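You operate a simulated robot arm through the tools that you are given. There is no shell and no other tool. Be economical: measure what you need, move in short steps, check, and stop when the job is done.

Carry out the task below with a simulated robot arm. There is one attempt and no reset: what you move stays moved.

TASK
Stack the tub marked "3" from the top of the packing bench on top of the tub labelled "2".
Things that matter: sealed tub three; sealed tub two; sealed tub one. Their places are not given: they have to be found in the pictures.

It is judged by the outcome, as a careful person would: the job done as asked, and still so three seconds after it is handed in. It fails if anything else is knocked over, pushed out of place, dropped, spilled or broken.

THE ROBOT
A 6-joint arm with a two-finger parallel gripper, fixed in place. Base frame: the origin is at the foot of the arm, x ahead of it, y to its left, z up; the work surface is at about z = 0. Lengths are in m, angles in degrees, forces in N, time in s.
With the tool pointing down near the work surface it reaches from about 0.14 to 0.58 m from the base axis. Its first joint turns from -66.0 to 66.0 degrees. Payload 2.1 kg.
Tool frame: the origin (TCP) lies between the finger pads and is the grasp point; the fingertips stand 0.03 m ahead of it; z points along the fingers, y is the line along which they close. The gripper opens to 0.094 m. The fingers are 0.028 m wide and 0.01 m thick; the gripper's body (0.05 by 0.096 m) begins 0.055 m behind the TCP.
Orientation is told as [roll, pitch, yaw] about the base's x, y, z axes, in that order, counted from this pose: with the fingers straight down and closing along the base's y, the tool's x points along the base's -x, its y along +y and its z along -z.

THE INTERFACE
- The arm moves only by the tool step_arm. Its argument "plan" is a list of rows, each a list of 3 entries, a list of its own where there are three numbers: the opening, from 0 (shut) to 1 (fully open), then the shift along the base's x, y, z in units of 40 mm (1.0 is 40 mm), then the turn, a rotation vector about the base's x, y, z in units of 8 degrees (1.0 is 8 degrees). In form: [[hand, [tx, ty, tz], [wx, wy, wz]], ...]. A call has 1 to 10 rows; each row shifts and turns the commanded pose from where the row before left it. A call with a number of a shift or a turn outside -1 to 1 is refused whole. A row lasts 0.2 s, in which the tool goes at most 0.05 m and 8.6 degrees; a call with a longer step from one row to the next is refused whole, and so is a gripper value outside its range. A pose out of reach is approached as far as the arm can. The call stops where the force on the tool passes 40 N (or 10 N more than at its start, if that is more) or the arm is blocked; 0.2 s more then pass. The fingers move at their own pace (about 0.072 m/s each) and stop on an object; they squeeze with about 25 N. The grip force told is the motor's: it shows also when the fingers shut on nothing. Time passes only in rows, and 0.2 s behind the last, so rows that do not move let the fingers close. It gives the time, the measured TCP pose, the force on the tool (base axes), the opening and the grip force at its end, in the units of the frame above (readings bear some noise), and new pictures: "show" is both (left out), scene, wrist or none.
- Cameras (640 x 400 px; columns grow to the right, rows downward): "scene" is fixed at [0.0433, -0.3621, 0.4876]; the picture's right is [0.90, -0.45, 0.00], its down [-0.24, -0.48, -0.85] and it looks along [0.38, 0.76, -0.53] (base axes); focal length 308 px, centre (320, 200). "wrist" rides on the gripper at [-0.037, 0, -0.058] in the tool frame; the picture's right is [0.00, -1.00, 0.00], its down [0.97, 0.00, -0.24] and it looks along [0.24, 0.00, 0.97] (tool axes); focal length 218 px, centre (320, 200).
- point_at(camera, pixels): for up to 12 pixels [column, row] of the newest picture of that camera ("zoom" is the newest enlarged one), the place [x, y, z] in the base frame of the surface seen there, good to about 0.003 m. No time passes.
- close_up(camera, box): a new picture of the part [left, top, right, bottom] of that camera's present view, enlarged. No time passes.
- close_job(): hands the job in; it is judged then, once.

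Work in short steps. Measure before you move; look again where a grasp or a placing could have gone wrong, and mend it. You have 60 turns and 120 pictures in all, the two below and enlarged ones among them. Open the gripper and draw the arm clear of the work before you hand the job in, unless the task says otherwise; then end with one line.

The tools are called after "Emit:" by a JSON object that holds its "op" and its "data". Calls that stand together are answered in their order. step_arm: Moves the arm, as the interface text tells. Its arguments: {"type":"object","properties":{"plan":{"type":"array"},"show":{"type":"string","enum":["both","scene","wrist","none"]}},"required":["plan"]} The other tools are called the same way: point_at (camera, pixels) gives the place of the surface under pixels of a picture; close_up (camera, box) takes an enlarged picture of a part of a camera's view; close_job () hands the job in.

At the start:

```text
time_s: 0.0
position: [0.3212, 0.1588, 0.3152]
orientation: [0.0, 0.0, 0.0]
force: [0.2, -0.3, -0.4]
width: 0.0939
gripper_force: 0.1
```

scene: 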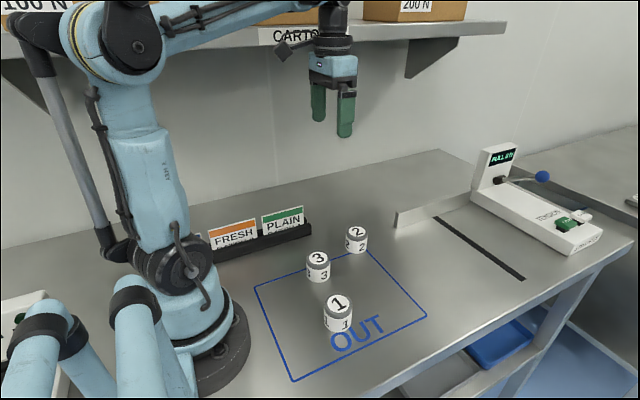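
wrist: 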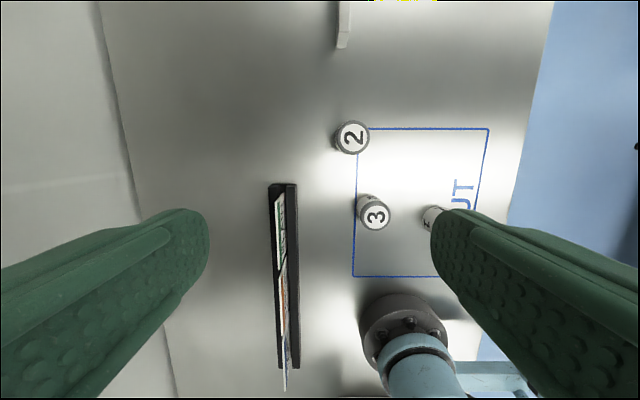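

The tubs show in the scene at about (318,266) for "3", (357,239) for "2" and (338,311) for "1". I take an enlarged view and measure them first.

Emit:
{"op": "close_up", "data": {"camera": "scene", "box": [270, 210, 400, 340]}}

Emit:
{"op": "point_at", "data": {"camera": "scene", "pixels": [[318, 258], [318, 252], [310, 258], [327, 258], [318, 275], [318, 284], [357, 232], [349, 232], [365, 232], [357, 226], [357, 252], [338, 303]]}}

Emit:
{"op": "point_at", "data": {"camera": "wrist", "pixels": [[376, 215], [354, 137], [365, 215], [386, 215], [376, 205], [376, 225], [343, 137], [365, 137], [354, 127], [354, 148]]}}

```text
3.08 times, centred on (335, 275) of scene
```

zoom: 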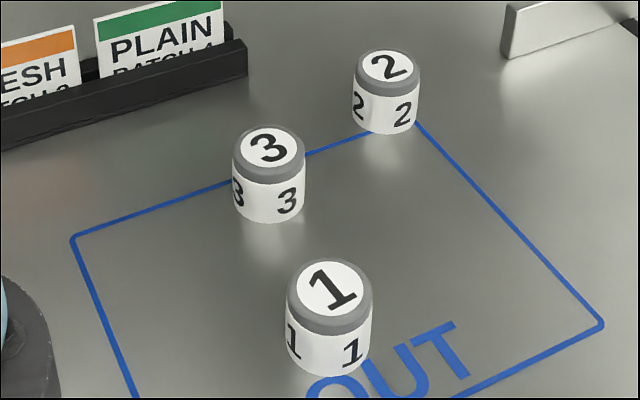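

```text
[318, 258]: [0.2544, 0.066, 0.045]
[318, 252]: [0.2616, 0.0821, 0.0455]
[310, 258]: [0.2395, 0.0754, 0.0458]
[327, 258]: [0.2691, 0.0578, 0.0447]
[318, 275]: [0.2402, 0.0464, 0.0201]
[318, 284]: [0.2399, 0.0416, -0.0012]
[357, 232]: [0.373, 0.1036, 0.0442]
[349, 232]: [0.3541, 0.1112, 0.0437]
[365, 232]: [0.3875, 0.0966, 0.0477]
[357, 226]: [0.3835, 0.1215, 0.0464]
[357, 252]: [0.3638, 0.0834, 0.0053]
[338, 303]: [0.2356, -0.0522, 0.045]
```

```text
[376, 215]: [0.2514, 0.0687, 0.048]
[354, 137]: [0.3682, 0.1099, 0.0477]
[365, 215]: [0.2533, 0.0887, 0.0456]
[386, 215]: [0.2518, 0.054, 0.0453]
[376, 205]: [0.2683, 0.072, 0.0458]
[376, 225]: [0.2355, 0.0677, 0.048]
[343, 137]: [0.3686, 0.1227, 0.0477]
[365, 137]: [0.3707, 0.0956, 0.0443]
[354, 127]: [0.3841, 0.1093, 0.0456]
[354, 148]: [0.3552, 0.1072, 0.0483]
```

Tub 3 is centred near (0.253, 0.068) with its top at z 0.046, and tub 2 near (0.370, 0.108). I move above tub 3 with the gripper open and look again.

Emit:
{"op": "step_arm", "data": {"plan": [[1, [-0.34, -0.455, -0.8], [0, 0, 0]], [1, [-0.34, -0.455, -0.8], [0, 0, 0]], [1, [-0.34, -0.455, -0.8], [0, 0, 0]], [1, [-0.34, -0.455, -0.8], [0, 0, 0]], [1, [-0.34, -0.455, -0.8], [0, 0, 0]], [1, [0, 0, 0], [0, 0, 0]]]}}

```text
time_s: 1.4
position: [0.2536, 0.0704, 0.1551]
orientation: [-0.1, 0.0, 0.1]
force: [-0.2, 0.7, -0.2]
width: 0.0938
gripper_force: 0.0
```

scene: 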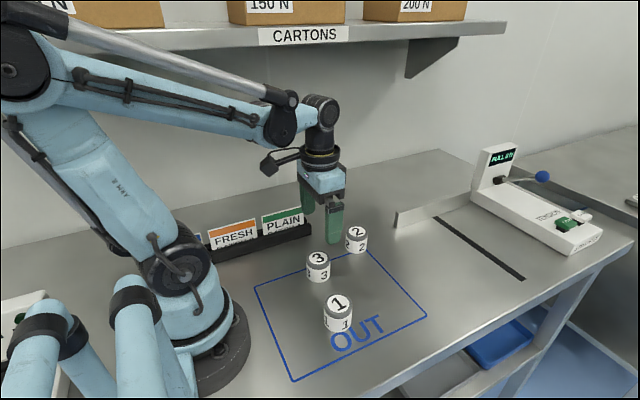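
wrist: 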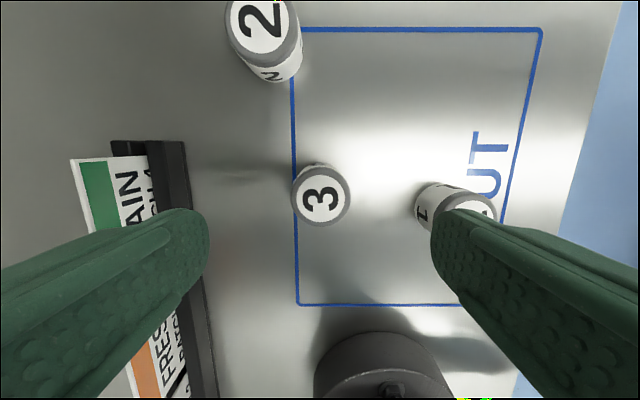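

Tub 3's lid is now at about (323,198) in the wrist view. I measure its edges and the rack beside the left finger, at about (180,200).

Emit:
{"op": "point_at", "data": {"camera": "wrist", "pixels": [[323, 198], [298, 198], [347, 198], [323, 174], [323, 222], [185, 190], [262, 25], [236, 25], [290, 25], [262, 46], [430, 200], [188, 150]]}}

```text
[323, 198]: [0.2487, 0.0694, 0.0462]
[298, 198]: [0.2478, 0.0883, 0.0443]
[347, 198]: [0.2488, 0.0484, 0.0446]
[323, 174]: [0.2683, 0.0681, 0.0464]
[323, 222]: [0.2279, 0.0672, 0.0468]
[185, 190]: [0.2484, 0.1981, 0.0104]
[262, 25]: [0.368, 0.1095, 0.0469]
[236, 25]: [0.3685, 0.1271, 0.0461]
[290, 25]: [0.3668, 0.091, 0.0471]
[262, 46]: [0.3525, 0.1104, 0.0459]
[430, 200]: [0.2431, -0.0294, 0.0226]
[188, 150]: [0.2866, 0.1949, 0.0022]
```

The centre of tub 3 is about (0.2485, 0.0685), and the fingers have room on both sides. I go down to TCP z of about 0.040, so the tips sit about 10 mm above the bench, and close.

Emit:
{"op": "step_arm", "data": {"plan": [[1, [-0.12, -0.05, -0.7], [0, 0, 0]], [1, [0, 0, -0.75], [0, 0, 0]], [1, [0, 0, -0.75], [0, 0, 0]], [1, [0, 0, -0.68], [0, 0, 0]], [1, [0, 0, 0], [0, 0, 0]]]}}

Emit:
{"op": "step_arm", "data": {"plan": [[0.3, [0, 0, 0], [0, 0, 0]], [0.3, [0, 0, 0], [0, 0, 0]], [0.3, [0, 0, 0], [0, 0, 0]], [0.3, [0, 0, 0], [0, 0, 0]]]}}

```text
time_s: 2.6
position: [0.2469, 0.0656, 0.041]
orientation: [0.0, 0.0, 0.0]
force: [0.3, -0.4, -0.2]
width: 0.0937
gripper_force: 0.1
```

scene: 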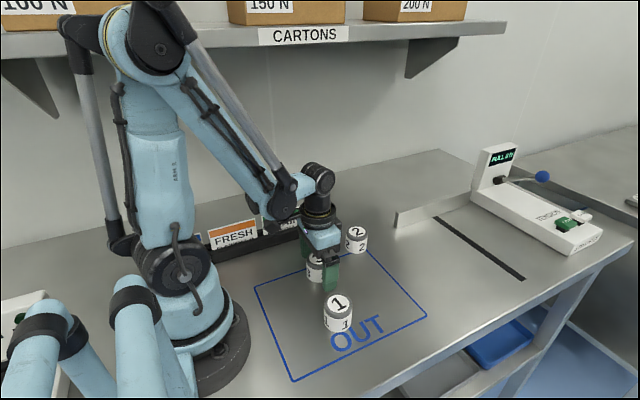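
wrist: 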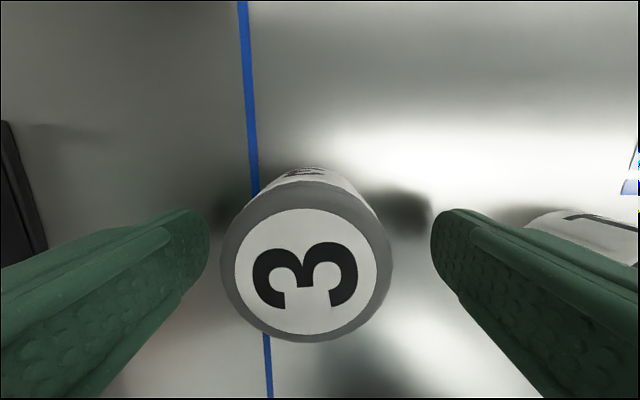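

```text
time_s: 3.6
position: [0.2455, 0.0667, 0.0417]
orientation: [0.0, 0.0, 0.1]
force: [-0.2, -0.4, 0.6]
width: 0.049
gripper_force: 25.2
```

scene: 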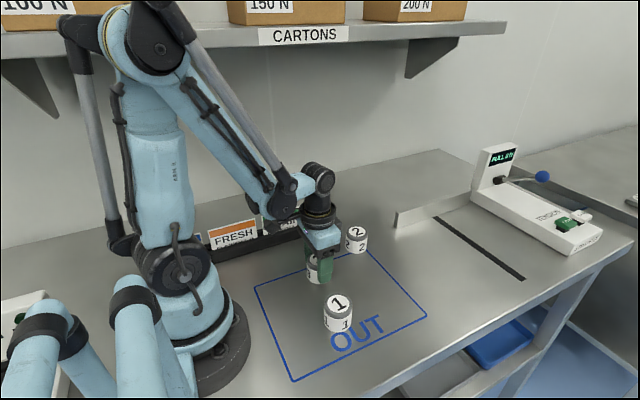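
wrist: 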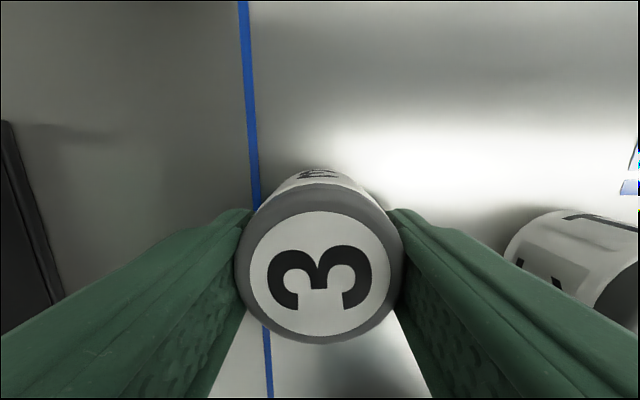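

The fingers have stopped on tub 3 at 49 mm with 25 N. I measure the lid centre in the hand at (320,275), so I can place it relative to the TCP, and lift a little to test the grip.

Emit:
{"op": "point_at", "data": {"camera": "wrist", "pixels": [[320, 275], [320, 205], [320, 339], [240, 265], [400, 265], [320, 186]]}}

Emit:
{"op": "step_arm", "data": {"plan": [[0.3, [0, 0, 0.5], [0, 0, 0]], [0.3, [0, 0, 0.8], [0, 0, 0]], [0.3, [0, 0, 0.9], [0, 0, 0]], [0.3, [0, 0, 0], [0, 0, 0]]]}}

Emit:
{"op": "point_at", "data": {"camera": "wrist", "pixels": [[320, 275], [320, 205], [320, 339], [320, 186]]}}

Emit:
{"op": "point_at", "data": {"camera": "scene", "pixels": [[357, 232], [349, 232], [365, 232], [357, 226], [357, 238], [347, 233], [367, 233], [357, 239]]}}

```text
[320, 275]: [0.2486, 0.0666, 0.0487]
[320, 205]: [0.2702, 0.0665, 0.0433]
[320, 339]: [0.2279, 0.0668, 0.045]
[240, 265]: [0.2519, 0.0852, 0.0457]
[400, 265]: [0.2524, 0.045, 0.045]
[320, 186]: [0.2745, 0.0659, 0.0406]
```

```text
time_s: 4.6
position: [0.2471, 0.066, 0.1294]
orientation: [0.1, 0.0, 0.0]
force: [0.9, 0.2, -0.1]
width: 0.028
gripper_force: 0.0
```

scene: 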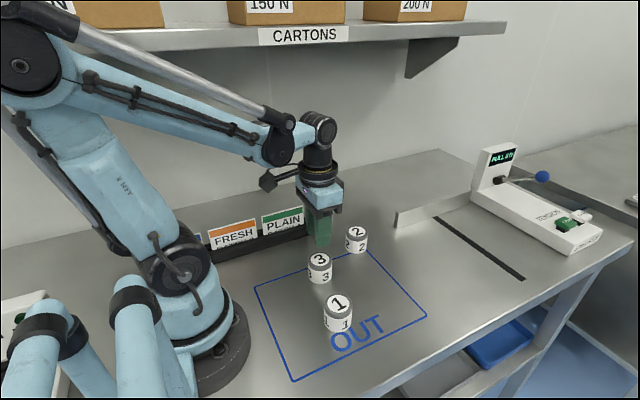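
wrist: 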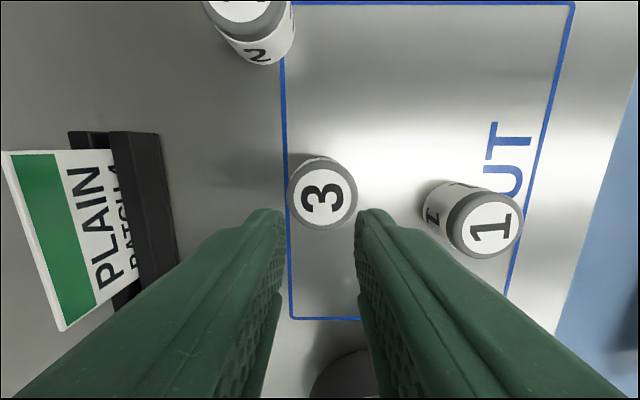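

```text
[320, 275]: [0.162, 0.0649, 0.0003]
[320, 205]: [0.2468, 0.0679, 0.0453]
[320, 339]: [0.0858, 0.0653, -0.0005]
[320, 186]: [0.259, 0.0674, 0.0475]
```

```text
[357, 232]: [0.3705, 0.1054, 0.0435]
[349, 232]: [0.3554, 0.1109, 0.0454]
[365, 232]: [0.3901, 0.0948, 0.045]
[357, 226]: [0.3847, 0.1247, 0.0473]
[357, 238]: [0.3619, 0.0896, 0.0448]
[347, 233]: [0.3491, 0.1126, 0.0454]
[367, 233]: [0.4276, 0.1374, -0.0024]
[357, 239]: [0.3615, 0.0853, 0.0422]
```

The tub slipped out on the lift: the width fell to 28 mm, and tub 3 stands upright at about (323,198) in the wrist view. I open in place, then measure it closely before trying a lower grasp with a harder close and a slower lift.

Emit:
{"op": "step_arm", "data": {"plan": [[1, [0, 0, 0], [0, 0, 0]], [1, [0, 0, 0], [0, 0, 0]], [1, [0, 0, 0], [0, 0, 0]]], "show": "wrist"}}

Emit:
{"op": "point_at", "data": {"camera": "wrist", "pixels": [[323, 198], [291, 198], [354, 198], [323, 168], [323, 227]]}}

Emit:
{"op": "close_up", "data": {"camera": "scene", "box": [280, 220, 380, 300]}}

```text
time_s: 5.4
position: [0.2489, 0.0659, 0.1284]
orientation: [0.0, 0.0, 0.0]
force: [0.8, 0.1, -0.2]
width: 0.0938
gripper_force: 0.1
```

wrist: 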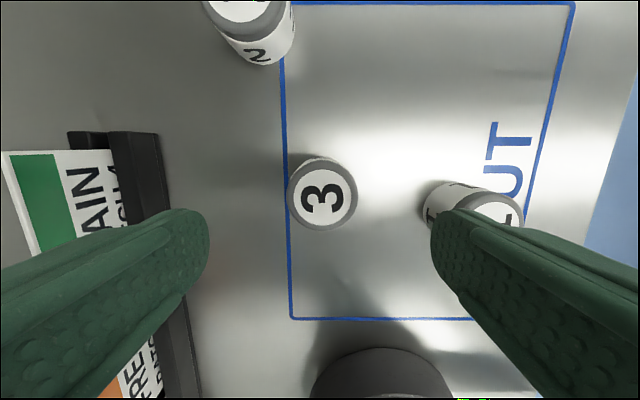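

```text
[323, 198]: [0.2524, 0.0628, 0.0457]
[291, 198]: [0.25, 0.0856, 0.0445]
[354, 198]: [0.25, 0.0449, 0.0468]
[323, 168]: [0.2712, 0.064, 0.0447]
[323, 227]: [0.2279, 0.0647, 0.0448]
```

```text
5.00 times, centred on (330, 260) of scene
```

zoom: 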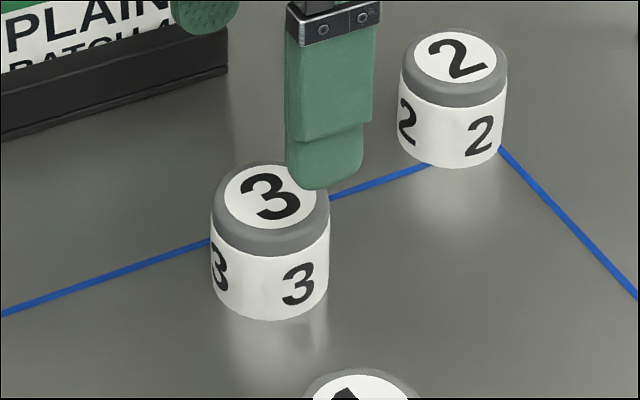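

Tub 3 stands upright at about (0.250, 0.065), essentially where it was. I descend to TCP z of about 0.034 so the pads bear on the body below the lid, then close fully.

Emit:
{"op": "step_arm", "data": {"plan": [[1, [0.05, 0, -0.8], [0, 0, 0]], [1, [0, 0, -0.8], [0, 0, 0]], [1, [0, 0, -0.5], [0, 0, 0]], [1, [0, 0, -0.28], [0, 0, 0]], [1, [0, 0, 0], [0, 0, 0]]], "show": "none"}}

Emit:
{"op": "step_arm", "data": {"plan": [[0, [0, 0, 0], [0, 0, 0]], [0, [0, 0, 0], [0, 0, 0]], [0, [0, 0, 0], [0, 0, 0]], [0, [0, 0, 0], [0, 0, 0]], [0, [0, 0, 0], [0, 0, 0]]], "show": "wrist"}}

Emit:
{"op": "step_arm", "data": {"plan": [[0, [0, 0, 0.08], [0, 0, 0]], [0, [0, 0, 0.08], [0, 0, 0]], [0, [0, 0, 0.08], [0, 0, 0]], [0, [0, 0, 0.08], [0, 0, 0]]], "show": "both"}}

```text
time_s: 6.6
position: [0.2508, 0.0627, 0.0333]
orientation: [0.0, 0.0, -0.1]
force: [-0.4, -0.7, 0.0]
width: 0.0939
gripper_force: 0.0
```

```text
time_s: 7.8
position: [0.2518, 0.064, 0.0325]
orientation: [0.1, 0.0, 0.0]
force: [-0.7, -0.8, 0.6]
width: 0.0491
gripper_force: 25.3
```

wrist: 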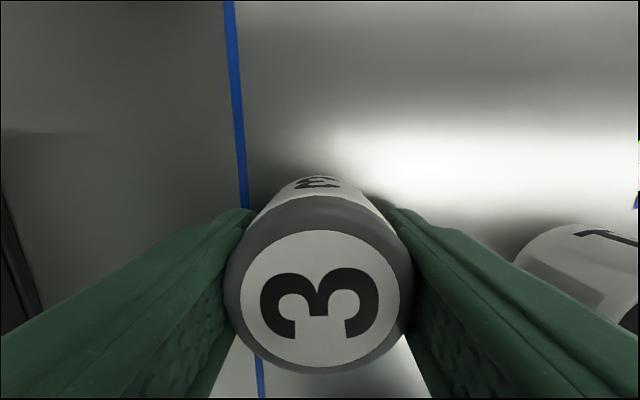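

```text
time_s: 8.8
position: [0.2512, 0.0653, 0.0461]
orientation: [0.0, 0.0, 0.1]
force: [0.2, 0.1, -0.6]
width: 0.0489
gripper_force: 24.9
```

scene: 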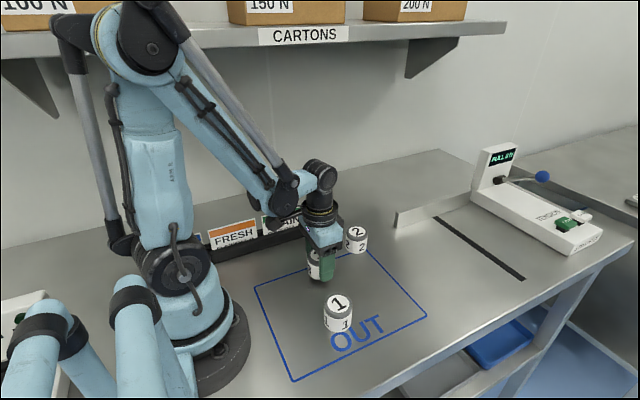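
wrist: 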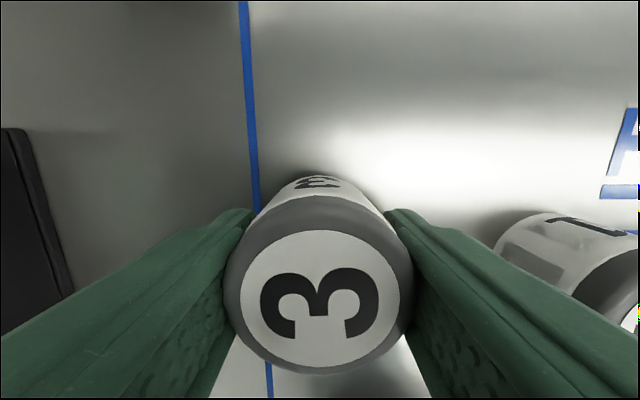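

The lid keeps the same place in the wrist picture while the bench drops away, and the width is still 49 mm, so the slow lift holds. I keep lifting gently.

Emit:
{"op": "step_arm", "data": {"plan": [[0, [0, 0, 0.1], [0, 0, 0]], [0, [0, 0, 0.15], [0, 0, 0]], [0, [0, 0, 0.2], [0, 0, 0]], [0, [0, 0, 0.2], [0, 0, 0]], [0, [0, 0, 0.2], [0, 0, 0]], [0, [0, 0, 0.2], [0, 0, 0]], [0, [0, 0, 0.2], [0, 0, 0]], [0, [0, 0, 0.2], [0, 0, 0]], [0, [0, 0, 0.15], [0, 0, 0]], [0, [0, 0, 0.1], [0, 0, 0]]]}}

Emit:
{"op": "point_at", "data": {"camera": "wrist", "pixels": [[320, 300], [235, 290], [405, 290], [320, 225], [320, 368]]}}

```text
time_s: 11.0
position: [0.2505, 0.0641, 0.1111]
orientation: [0.1, 0.0, 0.1]
force: [-0.2, 0.6, -0.4]
width: 0.0491
gripper_force: 24.4
```

scene: 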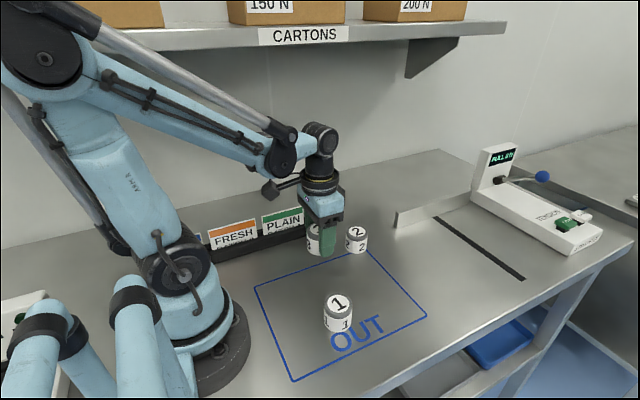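
wrist: 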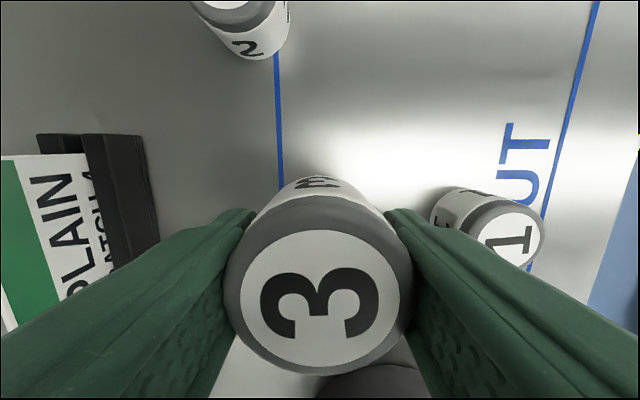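

```text
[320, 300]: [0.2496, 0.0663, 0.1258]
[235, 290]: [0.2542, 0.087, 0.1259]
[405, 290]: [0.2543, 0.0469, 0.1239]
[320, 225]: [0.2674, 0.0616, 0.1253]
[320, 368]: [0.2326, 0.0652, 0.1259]
```

Tub 3 is secure and centred on the TCP, with its bottom about 0.0315 below it. I carry it slowly to just short of tub 2, where the wrist camera can see tub 2's whole lid.

Emit:
{"op": "step_arm", "data": {"plan": [[0, [0.06, 0.06, 0.05], [0, 0, 0]], [0, [0.12, 0.12, 0.05], [0, 0, 0]], [0, [0.12, 0.12, 0.05], [0, 0, 0]], [0, [0.12, 0.12, 0.05], [0, 0, 0]], [0, [0.12, 0.12, 0.05], [0, 0, 0]], [0, [0.12, 0.12, 0.05], [0, 0, 0]], [0, [0.12, 0.12, 0.05], [0, 0, 0]], [0, [0.12, 0.12, 0.05], [0, 0, 0]], [0, [0.12, 0.12, 0.05], [0, 0, 0]], [0, [0.06, 0.06, 0], [0, 0, 0]]]}}

Emit:
{"op": "close_up", "data": {"camera": "wrist", "box": [240, 0, 400, 160]}}

```text
time_s: 13.2
position: [0.2938, 0.1094, 0.1304]
orientation: [-0.1, 0.0, 0.0]
force: [0.2, 0.1, -1.2]
width: 0.049
gripper_force: 24.8
```

scene: 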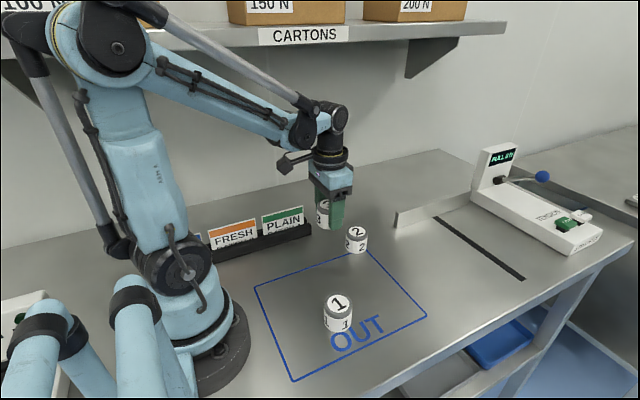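
wrist: 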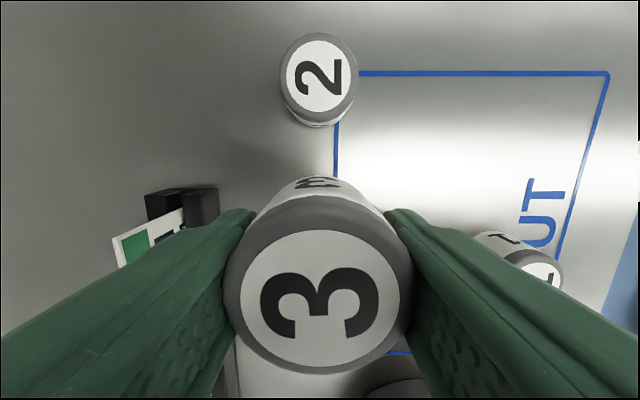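

```text
2.50 times, centred on (320, 80) of wrist
```

zoom: 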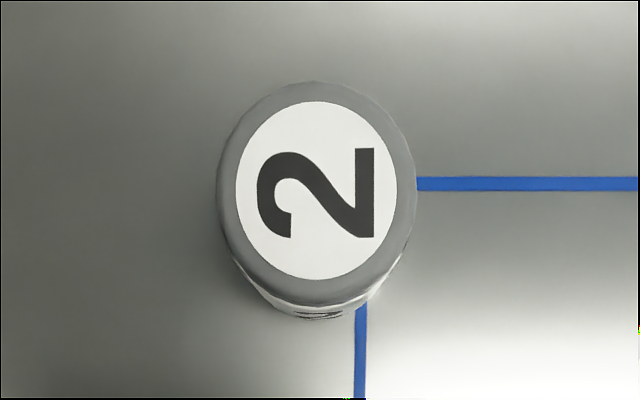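

Tub 2's whole lid is visible. I measure opposite edges of the white discs on both lids.

Emit:
{"op": "point_at", "data": {"camera": "zoom", "pixels": [[238, 190], [395, 190], [317, 104], [317, 278], [317, 190], [260, 130], [370, 250], [370, 130], [260, 250]]}}

Emit:
{"op": "point_at", "data": {"camera": "wrist", "pixels": [[242, 298], [398, 298], [320, 233], [320, 365], [320, 298], [270, 250], [370, 250], [270, 350], [370, 350]]}}

```text
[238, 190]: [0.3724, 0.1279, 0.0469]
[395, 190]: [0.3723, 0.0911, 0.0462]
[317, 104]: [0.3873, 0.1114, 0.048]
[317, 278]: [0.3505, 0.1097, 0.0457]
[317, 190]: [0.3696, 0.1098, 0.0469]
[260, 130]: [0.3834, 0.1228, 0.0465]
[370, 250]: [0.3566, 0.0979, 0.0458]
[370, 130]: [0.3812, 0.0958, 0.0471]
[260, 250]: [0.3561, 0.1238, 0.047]
```

```text
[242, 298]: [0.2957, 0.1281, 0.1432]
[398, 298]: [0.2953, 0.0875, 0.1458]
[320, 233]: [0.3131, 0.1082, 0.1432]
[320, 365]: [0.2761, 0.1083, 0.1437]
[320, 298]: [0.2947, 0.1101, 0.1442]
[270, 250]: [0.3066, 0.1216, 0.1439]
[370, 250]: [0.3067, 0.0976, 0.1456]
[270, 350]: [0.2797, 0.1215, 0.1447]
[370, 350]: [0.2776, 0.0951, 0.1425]
```

Tub 2's centre is (0.3694, 0.1097) and the held tub 3's is (0.2945, 0.1085). I shift +0.075 in x and +0.001 in y, with 50 mm of clearance over tub 2.

Emit:
{"op": "step_arm", "data": {"plan": [[0, [0.1, 0.025, 0], [0, 0, 0]], [0, [0.2, 0, 0], [0, 0, 0]], [0, [0.22, 0, 0], [0, 0, 0]], [0, [0.22, 0, 0], [0, 0, 0]], [0, [0.22, 0, 0], [0, 0, 0]], [0, [0.22, 0, 0], [0, 0, 0]], [0, [0.22, 0, 0], [0, 0, 0]], [0, [0.22, 0, 0], [0, 0, 0]], [0, [0.15, 0, 0], [0, 0, 0]], [0, [0.1, 0, 0], [0, 0, 0]]], "show": "none"}}

Emit:
{"op": "step_arm", "data": {"plan": [[0, [0, 0, -0.1], [0, 0, 0]], [0, [0, 0, -0.2], [0, 0, 0]], [0, [0, 0, -0.2], [0, 0, 0]], [0, [0, 0, -0.2], [0, 0, 0]], [0, [0, 0, -0.2], [0, 0, 0]], [0, [0, 0, -0.1], [0, 0, 0]], [0, [0, 0, 0], [0, 0, 0]]]}}

Emit:
{"op": "point_at", "data": {"camera": "wrist", "pixels": [[242, 298], [398, 298], [320, 233], [320, 365], [320, 298], [270, 250], [370, 250], [270, 350], [370, 350]]}}

Emit:
{"op": "close_up", "data": {"camera": "scene", "box": [310, 180, 410, 270]}}

```text
time_s: 15.4
position: [0.368, 0.1096, 0.1313]
orientation: [0.0, 0.0, 0.0]
force: [-0.4, 0.0, -0.2]
width: 0.0487
gripper_force: 25.4
```

```text
time_s: 17.0
position: [0.3684, 0.1069, 0.0924]
orientation: [0.0, 0.0, 0.0]
force: [-0.4, 0.7, -1.4]
width: 0.0488
gripper_force: 25.4
```

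scene: 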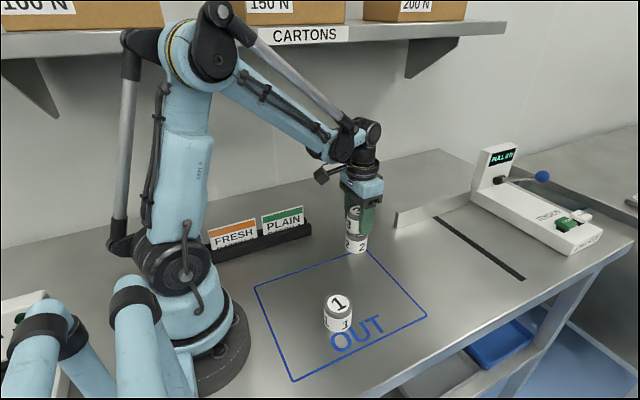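
wrist: 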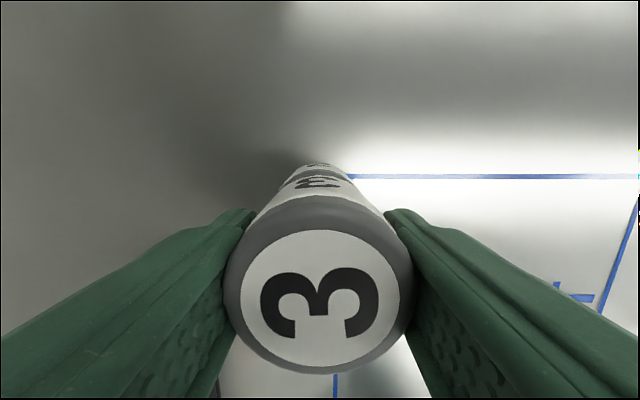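

```text
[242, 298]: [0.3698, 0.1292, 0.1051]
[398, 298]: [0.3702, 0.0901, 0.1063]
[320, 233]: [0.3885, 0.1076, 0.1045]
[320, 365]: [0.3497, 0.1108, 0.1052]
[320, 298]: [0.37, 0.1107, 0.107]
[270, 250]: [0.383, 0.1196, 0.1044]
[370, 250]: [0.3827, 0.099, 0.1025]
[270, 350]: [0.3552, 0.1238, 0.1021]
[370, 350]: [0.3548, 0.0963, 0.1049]
```

```text
4.44 times, centred on (360, 225) of scene
```

zoom: 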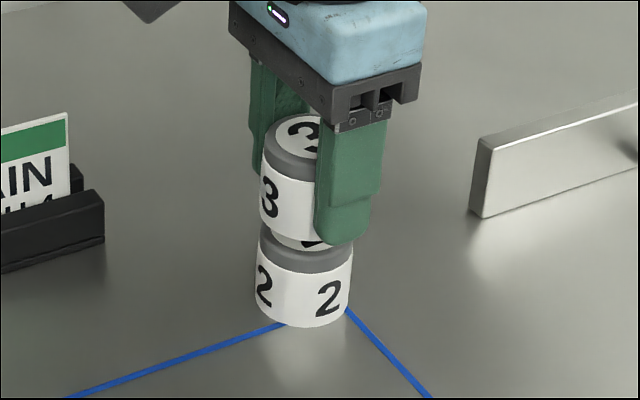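

Tub 3's lid centre is (0.3695, 0.1095), right over tub 2, with a gap of about 12 mm. I lower in small steps until the force shows contact.

Emit:
{"op": "step_arm", "data": {"plan": [[0, [0, 0, -0.07], [0, 0, 0]], [0, [0, 0, -0.07], [0, 0, 0]], [0, [0, 0, -0.06], [0, 0, 0]], [0, [0, 0, -0.05], [0, 0, 0]], [0, [0, 0, 0], [0, 0, 0]]], "show": "none"}}

Emit:
{"op": "close_up", "data": {"camera": "scene", "box": [310, 180, 410, 270]}}

```text
time_s: 18.2
position: [0.3682, 0.109, 0.0818]
orientation: [0.0, 0.0, -0.1]
force: [0.3, 0.3, -0.8]
width: 0.049
gripper_force: 25.0
```

```text
4.44 times, centred on (360, 225) of scene
```

zoom: 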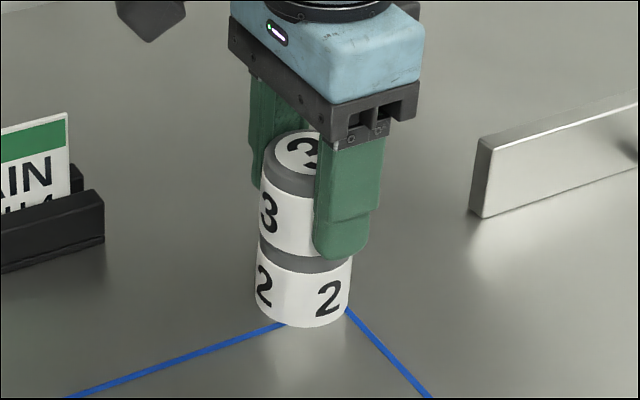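

The gap is only a few millimetres now and there is no contact force yet. I keep lowering 1 mm at a time.

Emit:
{"op": "step_arm", "data": {"plan": [[0, [0, 0, -0.025], [0, 0, 0]], [0, [0, 0, -0.025], [0, 0, 0]], [0, [0, 0, 0], [0, 0, 0]]], "show": "none"}}

```text
time_s: 19.0
position: [0.3684, 0.1099, 0.0801]
orientation: [0.0, -0.1, 0.1]
force: [0.2, 0.7, -0.6]
width: 0.0488
gripper_force: 25.3
```

Emit:
{"op": "step_arm", "data": {"plan": [[0, [0, 0, -0.025], [0, 0, 0]], [0, [0, 0, 0], [0, 0, 0]]], "show": "none"}}

Emit:
{"op": "close_up", "data": {"camera": "scene", "box": [330, 210, 380, 260]}}

Emit:
{"op": "point_at", "data": {"camera": "wrist", "pixels": [[320, 298], [270, 250], [370, 250], [270, 350], [370, 350], [340, 300], [300, 300]]}}

```text
time_s: 19.6
position: [0.3685, 0.1106, 0.078]
orientation: [0.0, 0.0, 0.0]
force: [-2.0, -1.5, 11.5]
width: 0.0488
gripper_force: 24.9
```

```text
8.00 times, centred on (355, 235) of scene
```

zoom: 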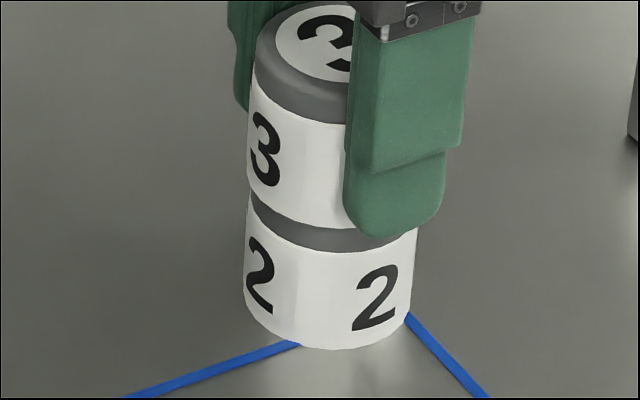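

```text
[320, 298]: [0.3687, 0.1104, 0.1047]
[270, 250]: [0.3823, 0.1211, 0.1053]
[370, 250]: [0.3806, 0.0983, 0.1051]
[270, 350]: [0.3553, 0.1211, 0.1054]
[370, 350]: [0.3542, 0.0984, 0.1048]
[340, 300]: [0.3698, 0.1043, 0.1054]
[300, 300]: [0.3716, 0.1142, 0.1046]
```

The force is now 11.5 N upward and tub 3 sits flush and aligned on tub 2. I open slowly in small steps, without moving.

Emit:
{"op": "step_arm", "data": {"plan": [[0.55, [0, 0, 0], [0, 0, 0]], [0.6, [0, 0, 0], [0, 0, 0]], [0.7, [0, 0, 0], [0, 0, 0]], [0.8, [0, 0, 0], [0, 0, 0]], [1, [0, 0, 0], [0, 0, 0]], [1, [0, 0, 0], [0, 0, 0]]]}}

```text
time_s: 21.0
position: [0.368, 0.1088, 0.0775]
orientation: [0.0, 0.1, -0.1]
force: [-0.2, -0.9, -0.3]
width: 0.094
gripper_force: 0.1
```

scene: 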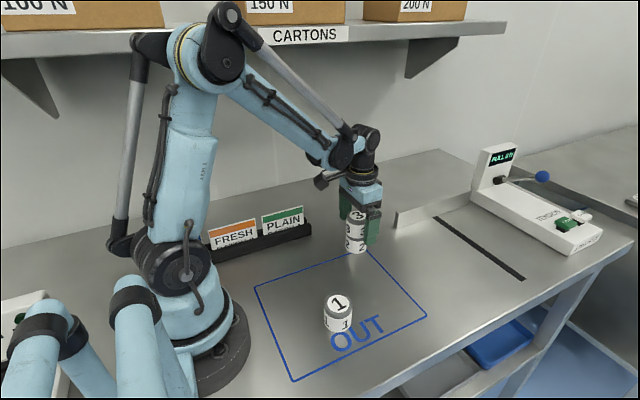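
wrist: 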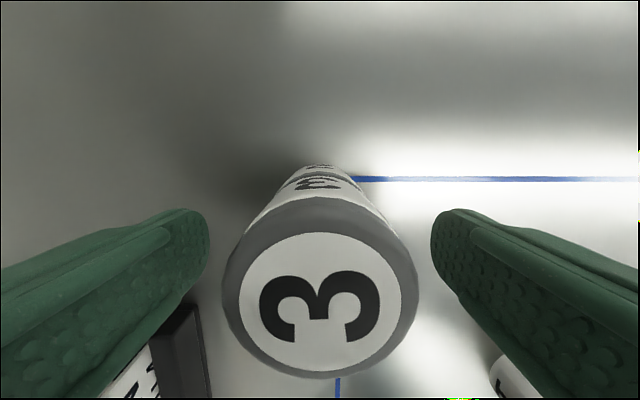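

The fingers are clear on both sides and the stack is standing. I rise straight up well above it.

Emit:
{"op": "step_arm", "data": {"plan": [[1, [0, 0, 0.3], [0, 0, 0]], [1, [0, 0, 0.5], [0, 0, 0]], [1, [0, 0, 0.8], [0, 0, 0]], [1, [0, 0, 0.9], [0, 0, 0]], [1, [0, 0, 0.9], [0, 0, 0]], [1, [0, 0, 0.9], [0, 0, 0]], [1, [0, 0, 0.5], [0, 0, 0]], [1, [0, 0, 0], [0, 0, 0]]]}}

Emit:
{"op": "close_up", "data": {"camera": "scene", "box": [290, 190, 420, 340]}}

```text
time_s: 22.8
position: [0.3688, 0.1136, 0.2695]
orientation: [0.0, -0.1, 0.1]
force: [-0.1, 0.5, -0.9]
width: 0.0938
gripper_force: 0.0
```

scene: 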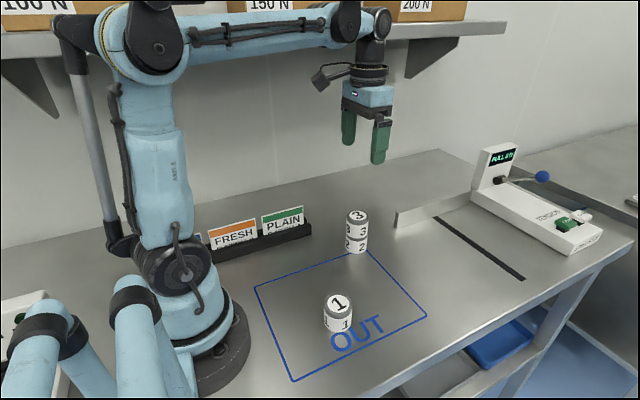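
wrist: 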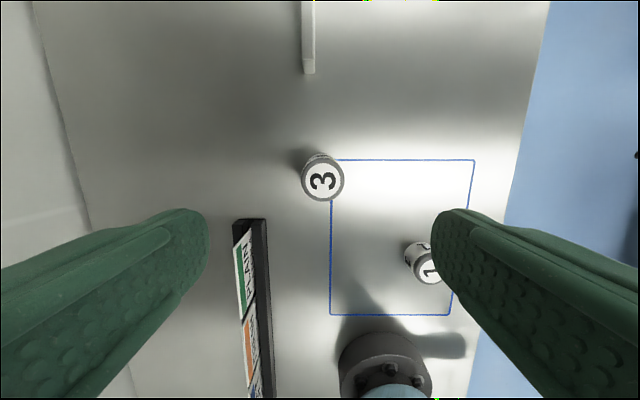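

```text
2.67 times, centred on (355, 265) of scene
```

zoom: 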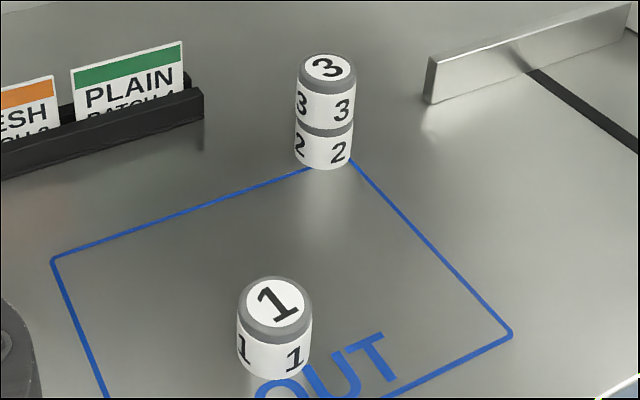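

Tub 3 stands squarely on tub 2, tub 1 has not moved, and the arm is clear with the gripper open. I hand the job in.

Emit:
{"op": "close_job", "data": {}}

```text
The job is handed in.
```

Tub 3 is stacked squarely on tub 2 and the job is handed in; the first grasp slipped, but tub 3 stayed upright and nothing else was disturbed.
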